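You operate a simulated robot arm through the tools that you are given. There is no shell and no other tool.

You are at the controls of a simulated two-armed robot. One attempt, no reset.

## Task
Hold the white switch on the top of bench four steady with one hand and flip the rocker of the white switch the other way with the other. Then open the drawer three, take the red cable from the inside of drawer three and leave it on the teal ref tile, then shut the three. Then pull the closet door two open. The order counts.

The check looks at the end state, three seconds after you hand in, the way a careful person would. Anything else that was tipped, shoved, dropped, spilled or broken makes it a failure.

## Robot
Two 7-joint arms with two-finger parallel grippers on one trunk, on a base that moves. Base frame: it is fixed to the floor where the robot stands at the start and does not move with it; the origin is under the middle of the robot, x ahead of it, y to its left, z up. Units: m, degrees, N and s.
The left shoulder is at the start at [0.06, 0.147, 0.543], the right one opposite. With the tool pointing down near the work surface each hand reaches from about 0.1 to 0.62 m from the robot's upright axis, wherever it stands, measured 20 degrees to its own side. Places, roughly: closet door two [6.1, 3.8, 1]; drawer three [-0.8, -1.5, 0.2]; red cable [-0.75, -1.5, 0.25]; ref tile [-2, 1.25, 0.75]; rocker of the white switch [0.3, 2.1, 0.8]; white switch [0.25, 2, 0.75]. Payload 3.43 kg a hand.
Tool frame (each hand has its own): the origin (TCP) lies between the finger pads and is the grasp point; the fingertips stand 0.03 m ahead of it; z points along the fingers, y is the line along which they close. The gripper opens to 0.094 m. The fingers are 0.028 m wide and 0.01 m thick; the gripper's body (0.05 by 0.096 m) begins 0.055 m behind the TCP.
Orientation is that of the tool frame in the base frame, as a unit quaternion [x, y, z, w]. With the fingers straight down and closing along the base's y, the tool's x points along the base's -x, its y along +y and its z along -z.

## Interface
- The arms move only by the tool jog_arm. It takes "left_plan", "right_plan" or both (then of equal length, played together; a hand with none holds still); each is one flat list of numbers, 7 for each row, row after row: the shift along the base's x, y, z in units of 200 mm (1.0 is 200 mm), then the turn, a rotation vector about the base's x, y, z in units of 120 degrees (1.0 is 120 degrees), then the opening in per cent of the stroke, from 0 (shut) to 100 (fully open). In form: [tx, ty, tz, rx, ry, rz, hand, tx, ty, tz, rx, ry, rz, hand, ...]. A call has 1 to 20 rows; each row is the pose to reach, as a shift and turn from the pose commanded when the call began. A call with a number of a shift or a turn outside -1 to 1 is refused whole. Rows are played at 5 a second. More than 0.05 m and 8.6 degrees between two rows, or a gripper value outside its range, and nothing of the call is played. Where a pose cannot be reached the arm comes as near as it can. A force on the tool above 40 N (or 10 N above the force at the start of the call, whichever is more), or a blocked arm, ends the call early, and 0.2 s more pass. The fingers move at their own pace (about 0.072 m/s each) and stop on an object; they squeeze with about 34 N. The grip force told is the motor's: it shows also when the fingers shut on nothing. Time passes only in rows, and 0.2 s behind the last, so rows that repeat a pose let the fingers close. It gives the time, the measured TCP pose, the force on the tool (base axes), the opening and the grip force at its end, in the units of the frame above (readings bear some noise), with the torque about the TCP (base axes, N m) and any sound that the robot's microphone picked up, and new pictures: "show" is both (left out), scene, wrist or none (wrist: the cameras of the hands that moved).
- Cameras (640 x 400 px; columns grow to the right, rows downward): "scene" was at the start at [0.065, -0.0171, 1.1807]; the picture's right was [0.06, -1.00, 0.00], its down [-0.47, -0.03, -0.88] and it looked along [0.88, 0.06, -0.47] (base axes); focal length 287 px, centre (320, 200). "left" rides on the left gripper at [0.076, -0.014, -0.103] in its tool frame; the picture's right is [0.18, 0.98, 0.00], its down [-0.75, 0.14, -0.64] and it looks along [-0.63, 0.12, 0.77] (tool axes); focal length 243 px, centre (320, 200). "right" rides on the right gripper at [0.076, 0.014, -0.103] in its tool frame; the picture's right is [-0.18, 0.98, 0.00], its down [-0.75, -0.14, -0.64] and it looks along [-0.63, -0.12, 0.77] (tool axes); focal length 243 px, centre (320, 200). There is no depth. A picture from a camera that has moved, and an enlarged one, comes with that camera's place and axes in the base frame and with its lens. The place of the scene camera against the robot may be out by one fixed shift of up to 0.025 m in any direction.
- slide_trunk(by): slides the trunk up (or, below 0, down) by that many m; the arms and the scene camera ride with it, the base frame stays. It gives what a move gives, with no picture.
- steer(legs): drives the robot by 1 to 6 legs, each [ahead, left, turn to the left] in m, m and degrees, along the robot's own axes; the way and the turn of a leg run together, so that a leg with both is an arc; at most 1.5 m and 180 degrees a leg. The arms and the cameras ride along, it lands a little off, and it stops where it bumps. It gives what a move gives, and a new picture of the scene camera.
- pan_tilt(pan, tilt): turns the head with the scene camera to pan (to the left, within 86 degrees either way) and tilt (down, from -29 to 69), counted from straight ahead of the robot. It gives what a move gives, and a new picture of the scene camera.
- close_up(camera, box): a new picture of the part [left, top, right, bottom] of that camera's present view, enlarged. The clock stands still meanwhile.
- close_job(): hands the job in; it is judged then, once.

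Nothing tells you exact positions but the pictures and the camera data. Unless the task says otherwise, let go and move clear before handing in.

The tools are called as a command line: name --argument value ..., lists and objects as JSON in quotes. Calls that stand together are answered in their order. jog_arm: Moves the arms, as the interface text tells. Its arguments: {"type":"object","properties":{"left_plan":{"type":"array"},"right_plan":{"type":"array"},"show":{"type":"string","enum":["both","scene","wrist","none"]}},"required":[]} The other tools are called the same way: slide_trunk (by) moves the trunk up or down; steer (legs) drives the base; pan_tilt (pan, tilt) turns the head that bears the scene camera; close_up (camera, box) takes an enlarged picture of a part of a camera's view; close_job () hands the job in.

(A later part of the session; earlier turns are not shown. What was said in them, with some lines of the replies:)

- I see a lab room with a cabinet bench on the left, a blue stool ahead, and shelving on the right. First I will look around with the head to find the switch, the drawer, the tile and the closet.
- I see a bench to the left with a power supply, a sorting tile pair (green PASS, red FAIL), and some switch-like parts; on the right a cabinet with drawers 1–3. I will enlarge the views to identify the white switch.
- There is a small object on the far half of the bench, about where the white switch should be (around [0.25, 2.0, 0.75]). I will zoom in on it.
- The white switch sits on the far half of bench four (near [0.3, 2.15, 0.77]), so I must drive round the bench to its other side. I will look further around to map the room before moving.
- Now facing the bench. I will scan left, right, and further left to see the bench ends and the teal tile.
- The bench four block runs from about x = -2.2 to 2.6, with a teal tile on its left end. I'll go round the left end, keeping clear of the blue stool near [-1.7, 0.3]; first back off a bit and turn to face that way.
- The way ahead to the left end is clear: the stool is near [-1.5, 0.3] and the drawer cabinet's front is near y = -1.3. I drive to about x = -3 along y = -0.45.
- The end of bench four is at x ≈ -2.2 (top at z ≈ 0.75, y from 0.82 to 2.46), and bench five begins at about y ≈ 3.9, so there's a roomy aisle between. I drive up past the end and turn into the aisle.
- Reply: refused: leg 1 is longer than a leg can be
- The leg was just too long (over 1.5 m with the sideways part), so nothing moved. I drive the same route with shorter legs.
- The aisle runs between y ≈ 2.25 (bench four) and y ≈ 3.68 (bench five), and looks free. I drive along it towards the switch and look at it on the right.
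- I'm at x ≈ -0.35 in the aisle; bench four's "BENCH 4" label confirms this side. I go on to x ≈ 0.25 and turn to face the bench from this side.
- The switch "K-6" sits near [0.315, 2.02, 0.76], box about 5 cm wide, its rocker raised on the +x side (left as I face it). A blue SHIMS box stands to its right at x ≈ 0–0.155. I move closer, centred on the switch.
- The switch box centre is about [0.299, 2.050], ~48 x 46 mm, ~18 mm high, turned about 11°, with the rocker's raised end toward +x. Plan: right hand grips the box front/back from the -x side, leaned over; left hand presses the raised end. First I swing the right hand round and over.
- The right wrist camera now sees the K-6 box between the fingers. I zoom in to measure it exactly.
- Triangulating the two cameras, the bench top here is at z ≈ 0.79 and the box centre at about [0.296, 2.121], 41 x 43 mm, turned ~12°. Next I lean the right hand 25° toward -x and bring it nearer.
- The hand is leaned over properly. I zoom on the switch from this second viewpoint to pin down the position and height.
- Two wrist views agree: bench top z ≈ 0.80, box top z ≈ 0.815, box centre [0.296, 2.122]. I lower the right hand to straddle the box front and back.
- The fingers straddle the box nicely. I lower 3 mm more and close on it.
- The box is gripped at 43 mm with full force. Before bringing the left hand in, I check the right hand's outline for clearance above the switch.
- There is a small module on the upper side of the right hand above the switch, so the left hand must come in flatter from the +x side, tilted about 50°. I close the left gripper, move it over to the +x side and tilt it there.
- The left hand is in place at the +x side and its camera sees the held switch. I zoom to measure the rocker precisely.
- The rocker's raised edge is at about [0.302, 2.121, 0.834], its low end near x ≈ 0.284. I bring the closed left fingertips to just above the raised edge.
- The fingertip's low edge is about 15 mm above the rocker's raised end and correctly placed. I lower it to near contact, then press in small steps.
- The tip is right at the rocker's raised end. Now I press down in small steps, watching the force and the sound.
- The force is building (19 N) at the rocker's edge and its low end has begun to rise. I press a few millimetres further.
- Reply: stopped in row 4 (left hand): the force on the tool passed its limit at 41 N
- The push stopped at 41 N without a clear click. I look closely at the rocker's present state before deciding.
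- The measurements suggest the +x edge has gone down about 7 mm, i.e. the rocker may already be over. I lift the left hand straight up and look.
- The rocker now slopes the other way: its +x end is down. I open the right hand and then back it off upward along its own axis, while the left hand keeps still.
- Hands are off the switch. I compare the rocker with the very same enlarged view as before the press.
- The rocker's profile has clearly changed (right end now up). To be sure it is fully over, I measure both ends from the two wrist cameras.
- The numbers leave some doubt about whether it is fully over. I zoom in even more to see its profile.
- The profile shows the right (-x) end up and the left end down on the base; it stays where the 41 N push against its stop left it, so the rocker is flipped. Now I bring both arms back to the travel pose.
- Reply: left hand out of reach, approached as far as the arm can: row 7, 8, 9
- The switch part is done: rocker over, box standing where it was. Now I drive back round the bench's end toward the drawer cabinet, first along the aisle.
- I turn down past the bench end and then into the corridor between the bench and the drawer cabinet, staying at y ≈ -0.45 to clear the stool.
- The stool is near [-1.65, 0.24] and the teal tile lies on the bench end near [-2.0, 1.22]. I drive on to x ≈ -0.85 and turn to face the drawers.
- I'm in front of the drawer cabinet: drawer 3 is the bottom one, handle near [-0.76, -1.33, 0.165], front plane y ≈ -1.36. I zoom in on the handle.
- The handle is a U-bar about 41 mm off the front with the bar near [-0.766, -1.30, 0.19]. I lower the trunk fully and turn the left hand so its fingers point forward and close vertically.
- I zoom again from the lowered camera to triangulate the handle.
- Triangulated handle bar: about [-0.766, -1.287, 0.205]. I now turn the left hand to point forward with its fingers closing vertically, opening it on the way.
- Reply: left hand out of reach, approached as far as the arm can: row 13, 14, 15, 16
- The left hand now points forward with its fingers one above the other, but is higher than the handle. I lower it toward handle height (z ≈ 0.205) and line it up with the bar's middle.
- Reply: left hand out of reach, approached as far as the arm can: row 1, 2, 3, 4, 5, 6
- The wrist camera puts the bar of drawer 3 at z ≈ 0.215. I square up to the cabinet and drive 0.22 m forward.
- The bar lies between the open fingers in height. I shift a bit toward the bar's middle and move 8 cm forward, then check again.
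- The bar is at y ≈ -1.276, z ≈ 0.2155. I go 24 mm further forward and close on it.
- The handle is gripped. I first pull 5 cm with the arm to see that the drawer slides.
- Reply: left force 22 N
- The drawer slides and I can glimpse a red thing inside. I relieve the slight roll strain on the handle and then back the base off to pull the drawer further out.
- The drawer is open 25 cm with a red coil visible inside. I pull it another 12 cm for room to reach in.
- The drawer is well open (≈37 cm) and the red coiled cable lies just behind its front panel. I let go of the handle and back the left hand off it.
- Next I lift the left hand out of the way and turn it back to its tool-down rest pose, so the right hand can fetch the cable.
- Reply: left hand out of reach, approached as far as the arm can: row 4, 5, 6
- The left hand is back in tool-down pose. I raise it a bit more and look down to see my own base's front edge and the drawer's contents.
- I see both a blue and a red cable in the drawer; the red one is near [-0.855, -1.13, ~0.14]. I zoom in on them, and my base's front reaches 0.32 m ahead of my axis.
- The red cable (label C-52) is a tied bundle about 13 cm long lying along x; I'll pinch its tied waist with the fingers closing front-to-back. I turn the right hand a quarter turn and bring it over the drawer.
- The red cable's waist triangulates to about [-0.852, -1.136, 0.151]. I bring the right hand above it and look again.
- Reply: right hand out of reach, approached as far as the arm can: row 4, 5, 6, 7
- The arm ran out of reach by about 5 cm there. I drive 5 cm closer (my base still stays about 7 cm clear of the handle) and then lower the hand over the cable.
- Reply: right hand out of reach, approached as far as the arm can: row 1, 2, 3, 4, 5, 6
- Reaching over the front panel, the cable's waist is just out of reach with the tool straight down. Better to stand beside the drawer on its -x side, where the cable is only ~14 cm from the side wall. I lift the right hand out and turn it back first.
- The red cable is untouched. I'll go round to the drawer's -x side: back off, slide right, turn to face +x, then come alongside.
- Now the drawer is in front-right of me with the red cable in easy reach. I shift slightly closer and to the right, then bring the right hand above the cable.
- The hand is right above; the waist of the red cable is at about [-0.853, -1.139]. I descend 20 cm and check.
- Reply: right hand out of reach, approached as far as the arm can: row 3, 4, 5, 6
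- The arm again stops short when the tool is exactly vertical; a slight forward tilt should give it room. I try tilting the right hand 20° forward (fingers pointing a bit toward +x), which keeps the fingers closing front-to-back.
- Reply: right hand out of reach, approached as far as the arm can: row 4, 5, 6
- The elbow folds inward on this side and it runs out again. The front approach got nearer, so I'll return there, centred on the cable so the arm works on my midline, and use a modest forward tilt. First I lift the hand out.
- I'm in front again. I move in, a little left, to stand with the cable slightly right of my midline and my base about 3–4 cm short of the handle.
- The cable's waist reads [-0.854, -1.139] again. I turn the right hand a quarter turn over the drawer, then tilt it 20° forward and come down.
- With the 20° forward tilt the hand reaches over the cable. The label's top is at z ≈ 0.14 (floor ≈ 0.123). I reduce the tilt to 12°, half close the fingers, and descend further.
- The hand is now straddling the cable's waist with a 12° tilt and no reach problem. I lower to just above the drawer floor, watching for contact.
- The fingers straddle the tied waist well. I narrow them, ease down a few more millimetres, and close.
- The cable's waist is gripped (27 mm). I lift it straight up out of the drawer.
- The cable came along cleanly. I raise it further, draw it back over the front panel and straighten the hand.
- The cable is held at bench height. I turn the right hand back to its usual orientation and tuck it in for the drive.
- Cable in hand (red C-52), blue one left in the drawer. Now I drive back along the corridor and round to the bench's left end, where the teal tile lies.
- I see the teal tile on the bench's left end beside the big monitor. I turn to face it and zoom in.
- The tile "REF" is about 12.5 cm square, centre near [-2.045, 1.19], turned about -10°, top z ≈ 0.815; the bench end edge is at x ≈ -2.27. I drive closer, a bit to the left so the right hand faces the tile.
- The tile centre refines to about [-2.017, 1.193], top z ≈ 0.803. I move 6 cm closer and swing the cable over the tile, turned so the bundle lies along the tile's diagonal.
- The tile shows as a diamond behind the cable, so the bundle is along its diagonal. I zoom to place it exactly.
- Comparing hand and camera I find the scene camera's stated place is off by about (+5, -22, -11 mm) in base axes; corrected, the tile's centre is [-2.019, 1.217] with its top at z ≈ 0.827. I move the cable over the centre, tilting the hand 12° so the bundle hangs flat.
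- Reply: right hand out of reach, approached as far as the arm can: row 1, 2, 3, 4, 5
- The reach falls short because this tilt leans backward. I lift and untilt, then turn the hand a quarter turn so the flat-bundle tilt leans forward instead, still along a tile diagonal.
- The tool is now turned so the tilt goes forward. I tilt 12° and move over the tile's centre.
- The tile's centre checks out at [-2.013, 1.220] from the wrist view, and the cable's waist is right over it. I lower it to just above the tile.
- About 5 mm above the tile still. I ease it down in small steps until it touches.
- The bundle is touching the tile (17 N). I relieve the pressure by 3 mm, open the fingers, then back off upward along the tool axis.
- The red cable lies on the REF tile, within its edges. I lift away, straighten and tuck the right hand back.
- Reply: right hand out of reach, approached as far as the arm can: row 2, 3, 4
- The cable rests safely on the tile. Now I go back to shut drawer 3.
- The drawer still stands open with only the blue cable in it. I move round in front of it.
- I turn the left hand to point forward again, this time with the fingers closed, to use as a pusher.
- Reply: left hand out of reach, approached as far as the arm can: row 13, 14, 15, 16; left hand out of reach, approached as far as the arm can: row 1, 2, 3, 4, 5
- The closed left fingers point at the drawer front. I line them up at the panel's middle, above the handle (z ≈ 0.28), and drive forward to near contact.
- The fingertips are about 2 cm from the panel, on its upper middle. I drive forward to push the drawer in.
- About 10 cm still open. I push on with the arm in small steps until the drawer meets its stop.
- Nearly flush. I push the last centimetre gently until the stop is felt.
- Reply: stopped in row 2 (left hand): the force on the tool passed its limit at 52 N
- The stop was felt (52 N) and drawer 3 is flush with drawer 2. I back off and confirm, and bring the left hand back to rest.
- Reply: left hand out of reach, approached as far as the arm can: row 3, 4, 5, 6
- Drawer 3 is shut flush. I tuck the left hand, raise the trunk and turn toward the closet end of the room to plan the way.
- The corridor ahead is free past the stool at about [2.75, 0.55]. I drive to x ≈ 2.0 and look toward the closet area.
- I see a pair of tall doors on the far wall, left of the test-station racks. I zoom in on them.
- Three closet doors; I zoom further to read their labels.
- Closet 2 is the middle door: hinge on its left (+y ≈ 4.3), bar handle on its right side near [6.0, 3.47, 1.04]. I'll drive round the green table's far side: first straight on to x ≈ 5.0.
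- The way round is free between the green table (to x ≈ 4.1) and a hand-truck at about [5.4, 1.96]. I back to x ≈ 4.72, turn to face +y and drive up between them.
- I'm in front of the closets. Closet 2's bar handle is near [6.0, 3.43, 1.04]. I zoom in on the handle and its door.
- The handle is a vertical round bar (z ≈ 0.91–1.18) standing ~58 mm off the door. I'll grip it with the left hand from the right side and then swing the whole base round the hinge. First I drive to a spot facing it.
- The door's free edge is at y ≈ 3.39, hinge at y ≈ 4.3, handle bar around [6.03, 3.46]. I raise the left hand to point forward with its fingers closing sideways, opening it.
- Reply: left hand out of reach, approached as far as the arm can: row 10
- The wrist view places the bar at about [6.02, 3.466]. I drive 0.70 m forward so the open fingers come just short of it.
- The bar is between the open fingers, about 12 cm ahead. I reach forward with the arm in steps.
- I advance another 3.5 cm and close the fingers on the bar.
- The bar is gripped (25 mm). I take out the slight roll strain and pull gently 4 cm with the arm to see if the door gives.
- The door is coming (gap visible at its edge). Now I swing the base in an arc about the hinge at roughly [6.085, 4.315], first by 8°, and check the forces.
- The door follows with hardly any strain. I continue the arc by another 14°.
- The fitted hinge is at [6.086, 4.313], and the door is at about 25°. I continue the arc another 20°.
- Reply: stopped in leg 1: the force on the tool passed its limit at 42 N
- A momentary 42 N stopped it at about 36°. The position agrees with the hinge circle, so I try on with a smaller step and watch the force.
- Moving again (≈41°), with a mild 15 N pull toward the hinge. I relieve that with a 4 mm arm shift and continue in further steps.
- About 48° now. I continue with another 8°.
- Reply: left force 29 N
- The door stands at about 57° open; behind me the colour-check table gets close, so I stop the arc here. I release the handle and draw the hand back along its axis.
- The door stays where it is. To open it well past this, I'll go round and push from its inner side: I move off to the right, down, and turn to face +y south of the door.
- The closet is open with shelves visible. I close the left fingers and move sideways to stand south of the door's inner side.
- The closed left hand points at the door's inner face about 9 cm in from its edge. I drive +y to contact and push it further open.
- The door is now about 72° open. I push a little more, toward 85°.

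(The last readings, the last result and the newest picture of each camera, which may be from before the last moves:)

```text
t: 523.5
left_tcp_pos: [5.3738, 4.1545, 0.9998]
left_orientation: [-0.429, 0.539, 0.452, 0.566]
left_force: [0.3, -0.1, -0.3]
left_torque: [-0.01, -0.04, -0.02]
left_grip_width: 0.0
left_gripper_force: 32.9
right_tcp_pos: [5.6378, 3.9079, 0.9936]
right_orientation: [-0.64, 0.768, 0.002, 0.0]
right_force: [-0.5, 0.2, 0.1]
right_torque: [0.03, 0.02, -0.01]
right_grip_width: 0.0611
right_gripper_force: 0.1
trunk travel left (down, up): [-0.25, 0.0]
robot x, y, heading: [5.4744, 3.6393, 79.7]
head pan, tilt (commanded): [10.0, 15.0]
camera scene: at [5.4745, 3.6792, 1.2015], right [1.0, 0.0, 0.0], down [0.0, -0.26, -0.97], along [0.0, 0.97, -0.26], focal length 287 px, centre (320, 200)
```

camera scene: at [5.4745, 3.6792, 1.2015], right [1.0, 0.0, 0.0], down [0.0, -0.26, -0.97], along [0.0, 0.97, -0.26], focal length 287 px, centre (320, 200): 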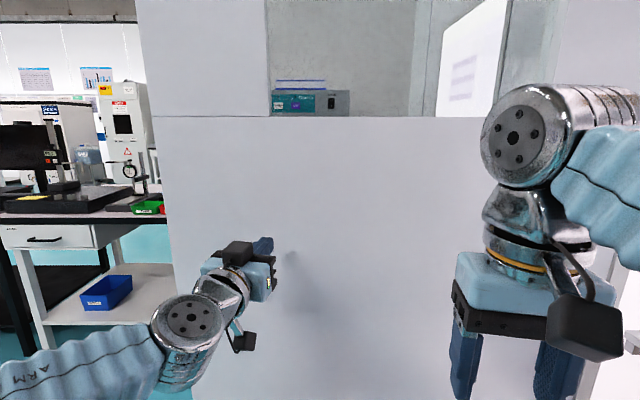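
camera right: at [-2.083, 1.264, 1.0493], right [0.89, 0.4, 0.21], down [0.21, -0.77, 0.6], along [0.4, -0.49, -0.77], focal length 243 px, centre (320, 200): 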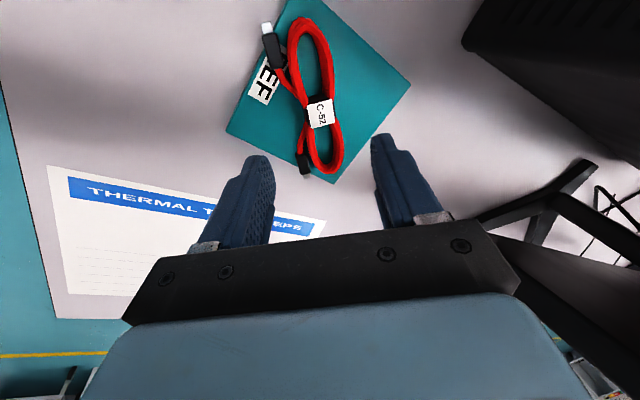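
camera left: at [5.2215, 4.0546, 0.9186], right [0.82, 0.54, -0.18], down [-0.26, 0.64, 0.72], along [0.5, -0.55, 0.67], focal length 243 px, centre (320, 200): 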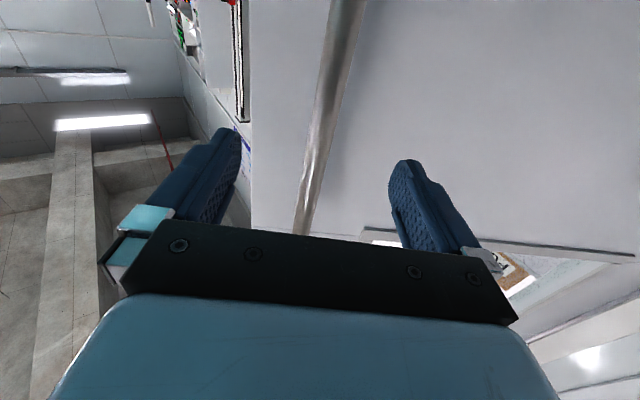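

The door is about 83° open. I back away clear of it and check that it stays open.

steer --legs '[[-0.55, -0.097, 0]]'

steer --legs '[[0, 0.6, 0], [-0.35, 0, 0]]'

pan_tilt --pan -30 --tilt 15

```text
t: 526.7
left_tcp_pos: [5.3737, 3.6061, 0.9992]
left_orientation: [-0.428, 0.54, 0.45, 0.568]
left_force: [-0.2, 0.5, -0.9]
left_torque: [-0.01, -0.01, -0.01]
left_grip_width: 0.0
left_gripper_force: 32.8
right_tcp_pos: [5.6367, 3.3605, 0.9938]
right_orientation: [-0.637, 0.771, 0.002, -0.001]
right_force: [-0.4, -0.1, -0.5]
right_torque: [0.01, -0.03, 0.02]
right_grip_width: 0.0611
right_gripper_force: 0.1
trunk travel left (down, up): [-0.25, 0.0]
robot x, y, heading: [5.4707, 3.0902, 79.5]
head pan, tilt (commanded): [10.0, 15.0]
camera scene: at [5.4712, 3.1317, 1.2015], right [1.0, -0.01, 0.0], down [0.0, -0.26, -0.97], along [0.01, 0.97, -0.26], focal length 287 px, centre (320, 200)
```

scene: 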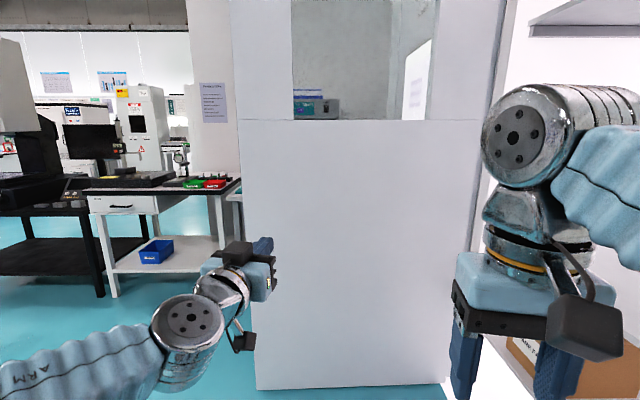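

```text
t: 531.9
left_tcp_pos: [4.7252, 3.3747, 1.0002]
left_orientation: [-0.427, 0.541, 0.449, 0.569]
left_force: [-0.2, 0.2, 0.2]
left_torque: [-0.01, 0.02, -0.01]
left_grip_width: 0.0
left_gripper_force: 33.1
right_tcp_pos: [4.9853, 3.1261, 0.9946]
right_orientation: [-0.634, 0.773, 0.002, 0.0]
right_force: [-0.5, -0.6, -0.2]
right_torque: [-0.02, 0.0, 0.0]
right_grip_width: 0.061
right_gripper_force: 0.0
trunk travel left (down, up): [-0.25, 0.0]
robot x, y, heading: [4.819, 2.8593, 79.1]
head pan, tilt (commanded): [10.0, 15.0]
camera scene: at [4.8194, 2.9001, 1.2015], right [1.0, -0.02, 0.0], down [0.0, -0.26, -0.97], along [0.02, 0.97, -0.26], focal length 287 px, centre (320, 200)
```

scene: 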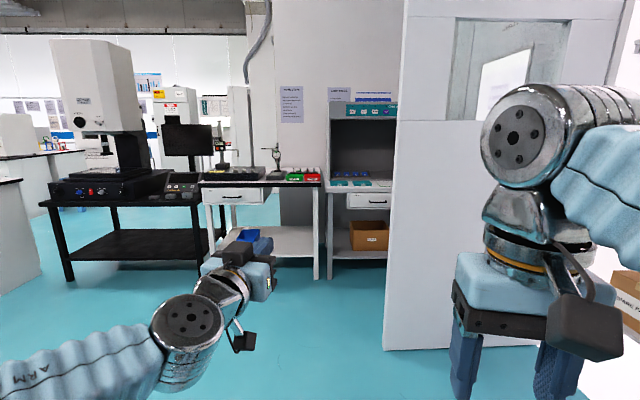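

```text
t: 533.0
left_tcp_pos: [4.7247, 3.3752, 0.9987]
left_orientation: [-0.426, 0.54, 0.45, 0.57]
left_force: [-0.2, 0.3, -0.2]
left_torque: [0.0, -0.01, 0.01]
left_grip_width: 0.0
left_gripper_force: 33.2
right_tcp_pos: [4.985, 3.128, 0.9938]
right_orientation: [-0.634, 0.774, 0.002, -0.001]
right_force: [0.0, 0.4, 0.3]
right_torque: [0.0, 0.0, 0.01]
right_grip_width: 0.0611
right_gripper_force: 0.1
trunk travel left (down, up): [-0.25, 0.0]
robot x, y, heading: [4.8155, 2.8596, 79.0]
head pan, tilt (commanded): [-30.0, 15.0]
camera scene: at [4.879, 2.8771, 1.2015], right [0.76, -0.66, 0.0], down [-0.17, -0.2, -0.97], along [0.63, 0.73, -0.26], focal length 287 px, centre (320, 200)
```

scene: 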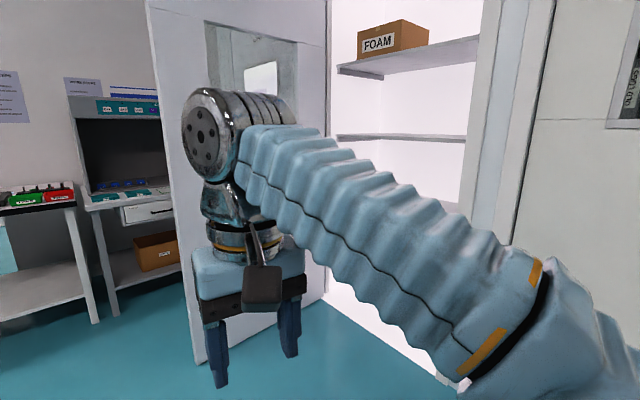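

All parts are done. The rocker is over with its switch box standing in place, and the red cable lies on the REF tile. Drawer 3 is shut, and closet door two stays open at about 83° with both hands clear. I hand in.

close_job

```text
The job is handed in.
```

I finished every step in the order you gave and handed the job in; I have not seen the result of the check.

- **White switch on bench four:** The right hand held the box while the left hand pressed the raised end of the rocker down. It met a firm stop at about 41 N and stayed over after I let go. I judged it fully flipped from the camera views and that stop, as no click was reported. The box moved less than 1 mm.
- **Drawer three and red cable:** I opened the drawer, took out the red cable (label C-52) and laid it on the teal REF tile, where it lies within the edges. The blue cable stayed in the drawer. I then pushed the drawer shut until it met its stop, flush with drawer two.
- **Closet door two:** I pulled it open by the handle to about 57°, then pushed it from the inside to about 83°. It stayed there after I backed away.

Both hands are clear of everything. Nothing else was tipped, dropped or bumped that I could see, and none of the drives reported a bump. One drive stopped on force while I was pulling the closet door.
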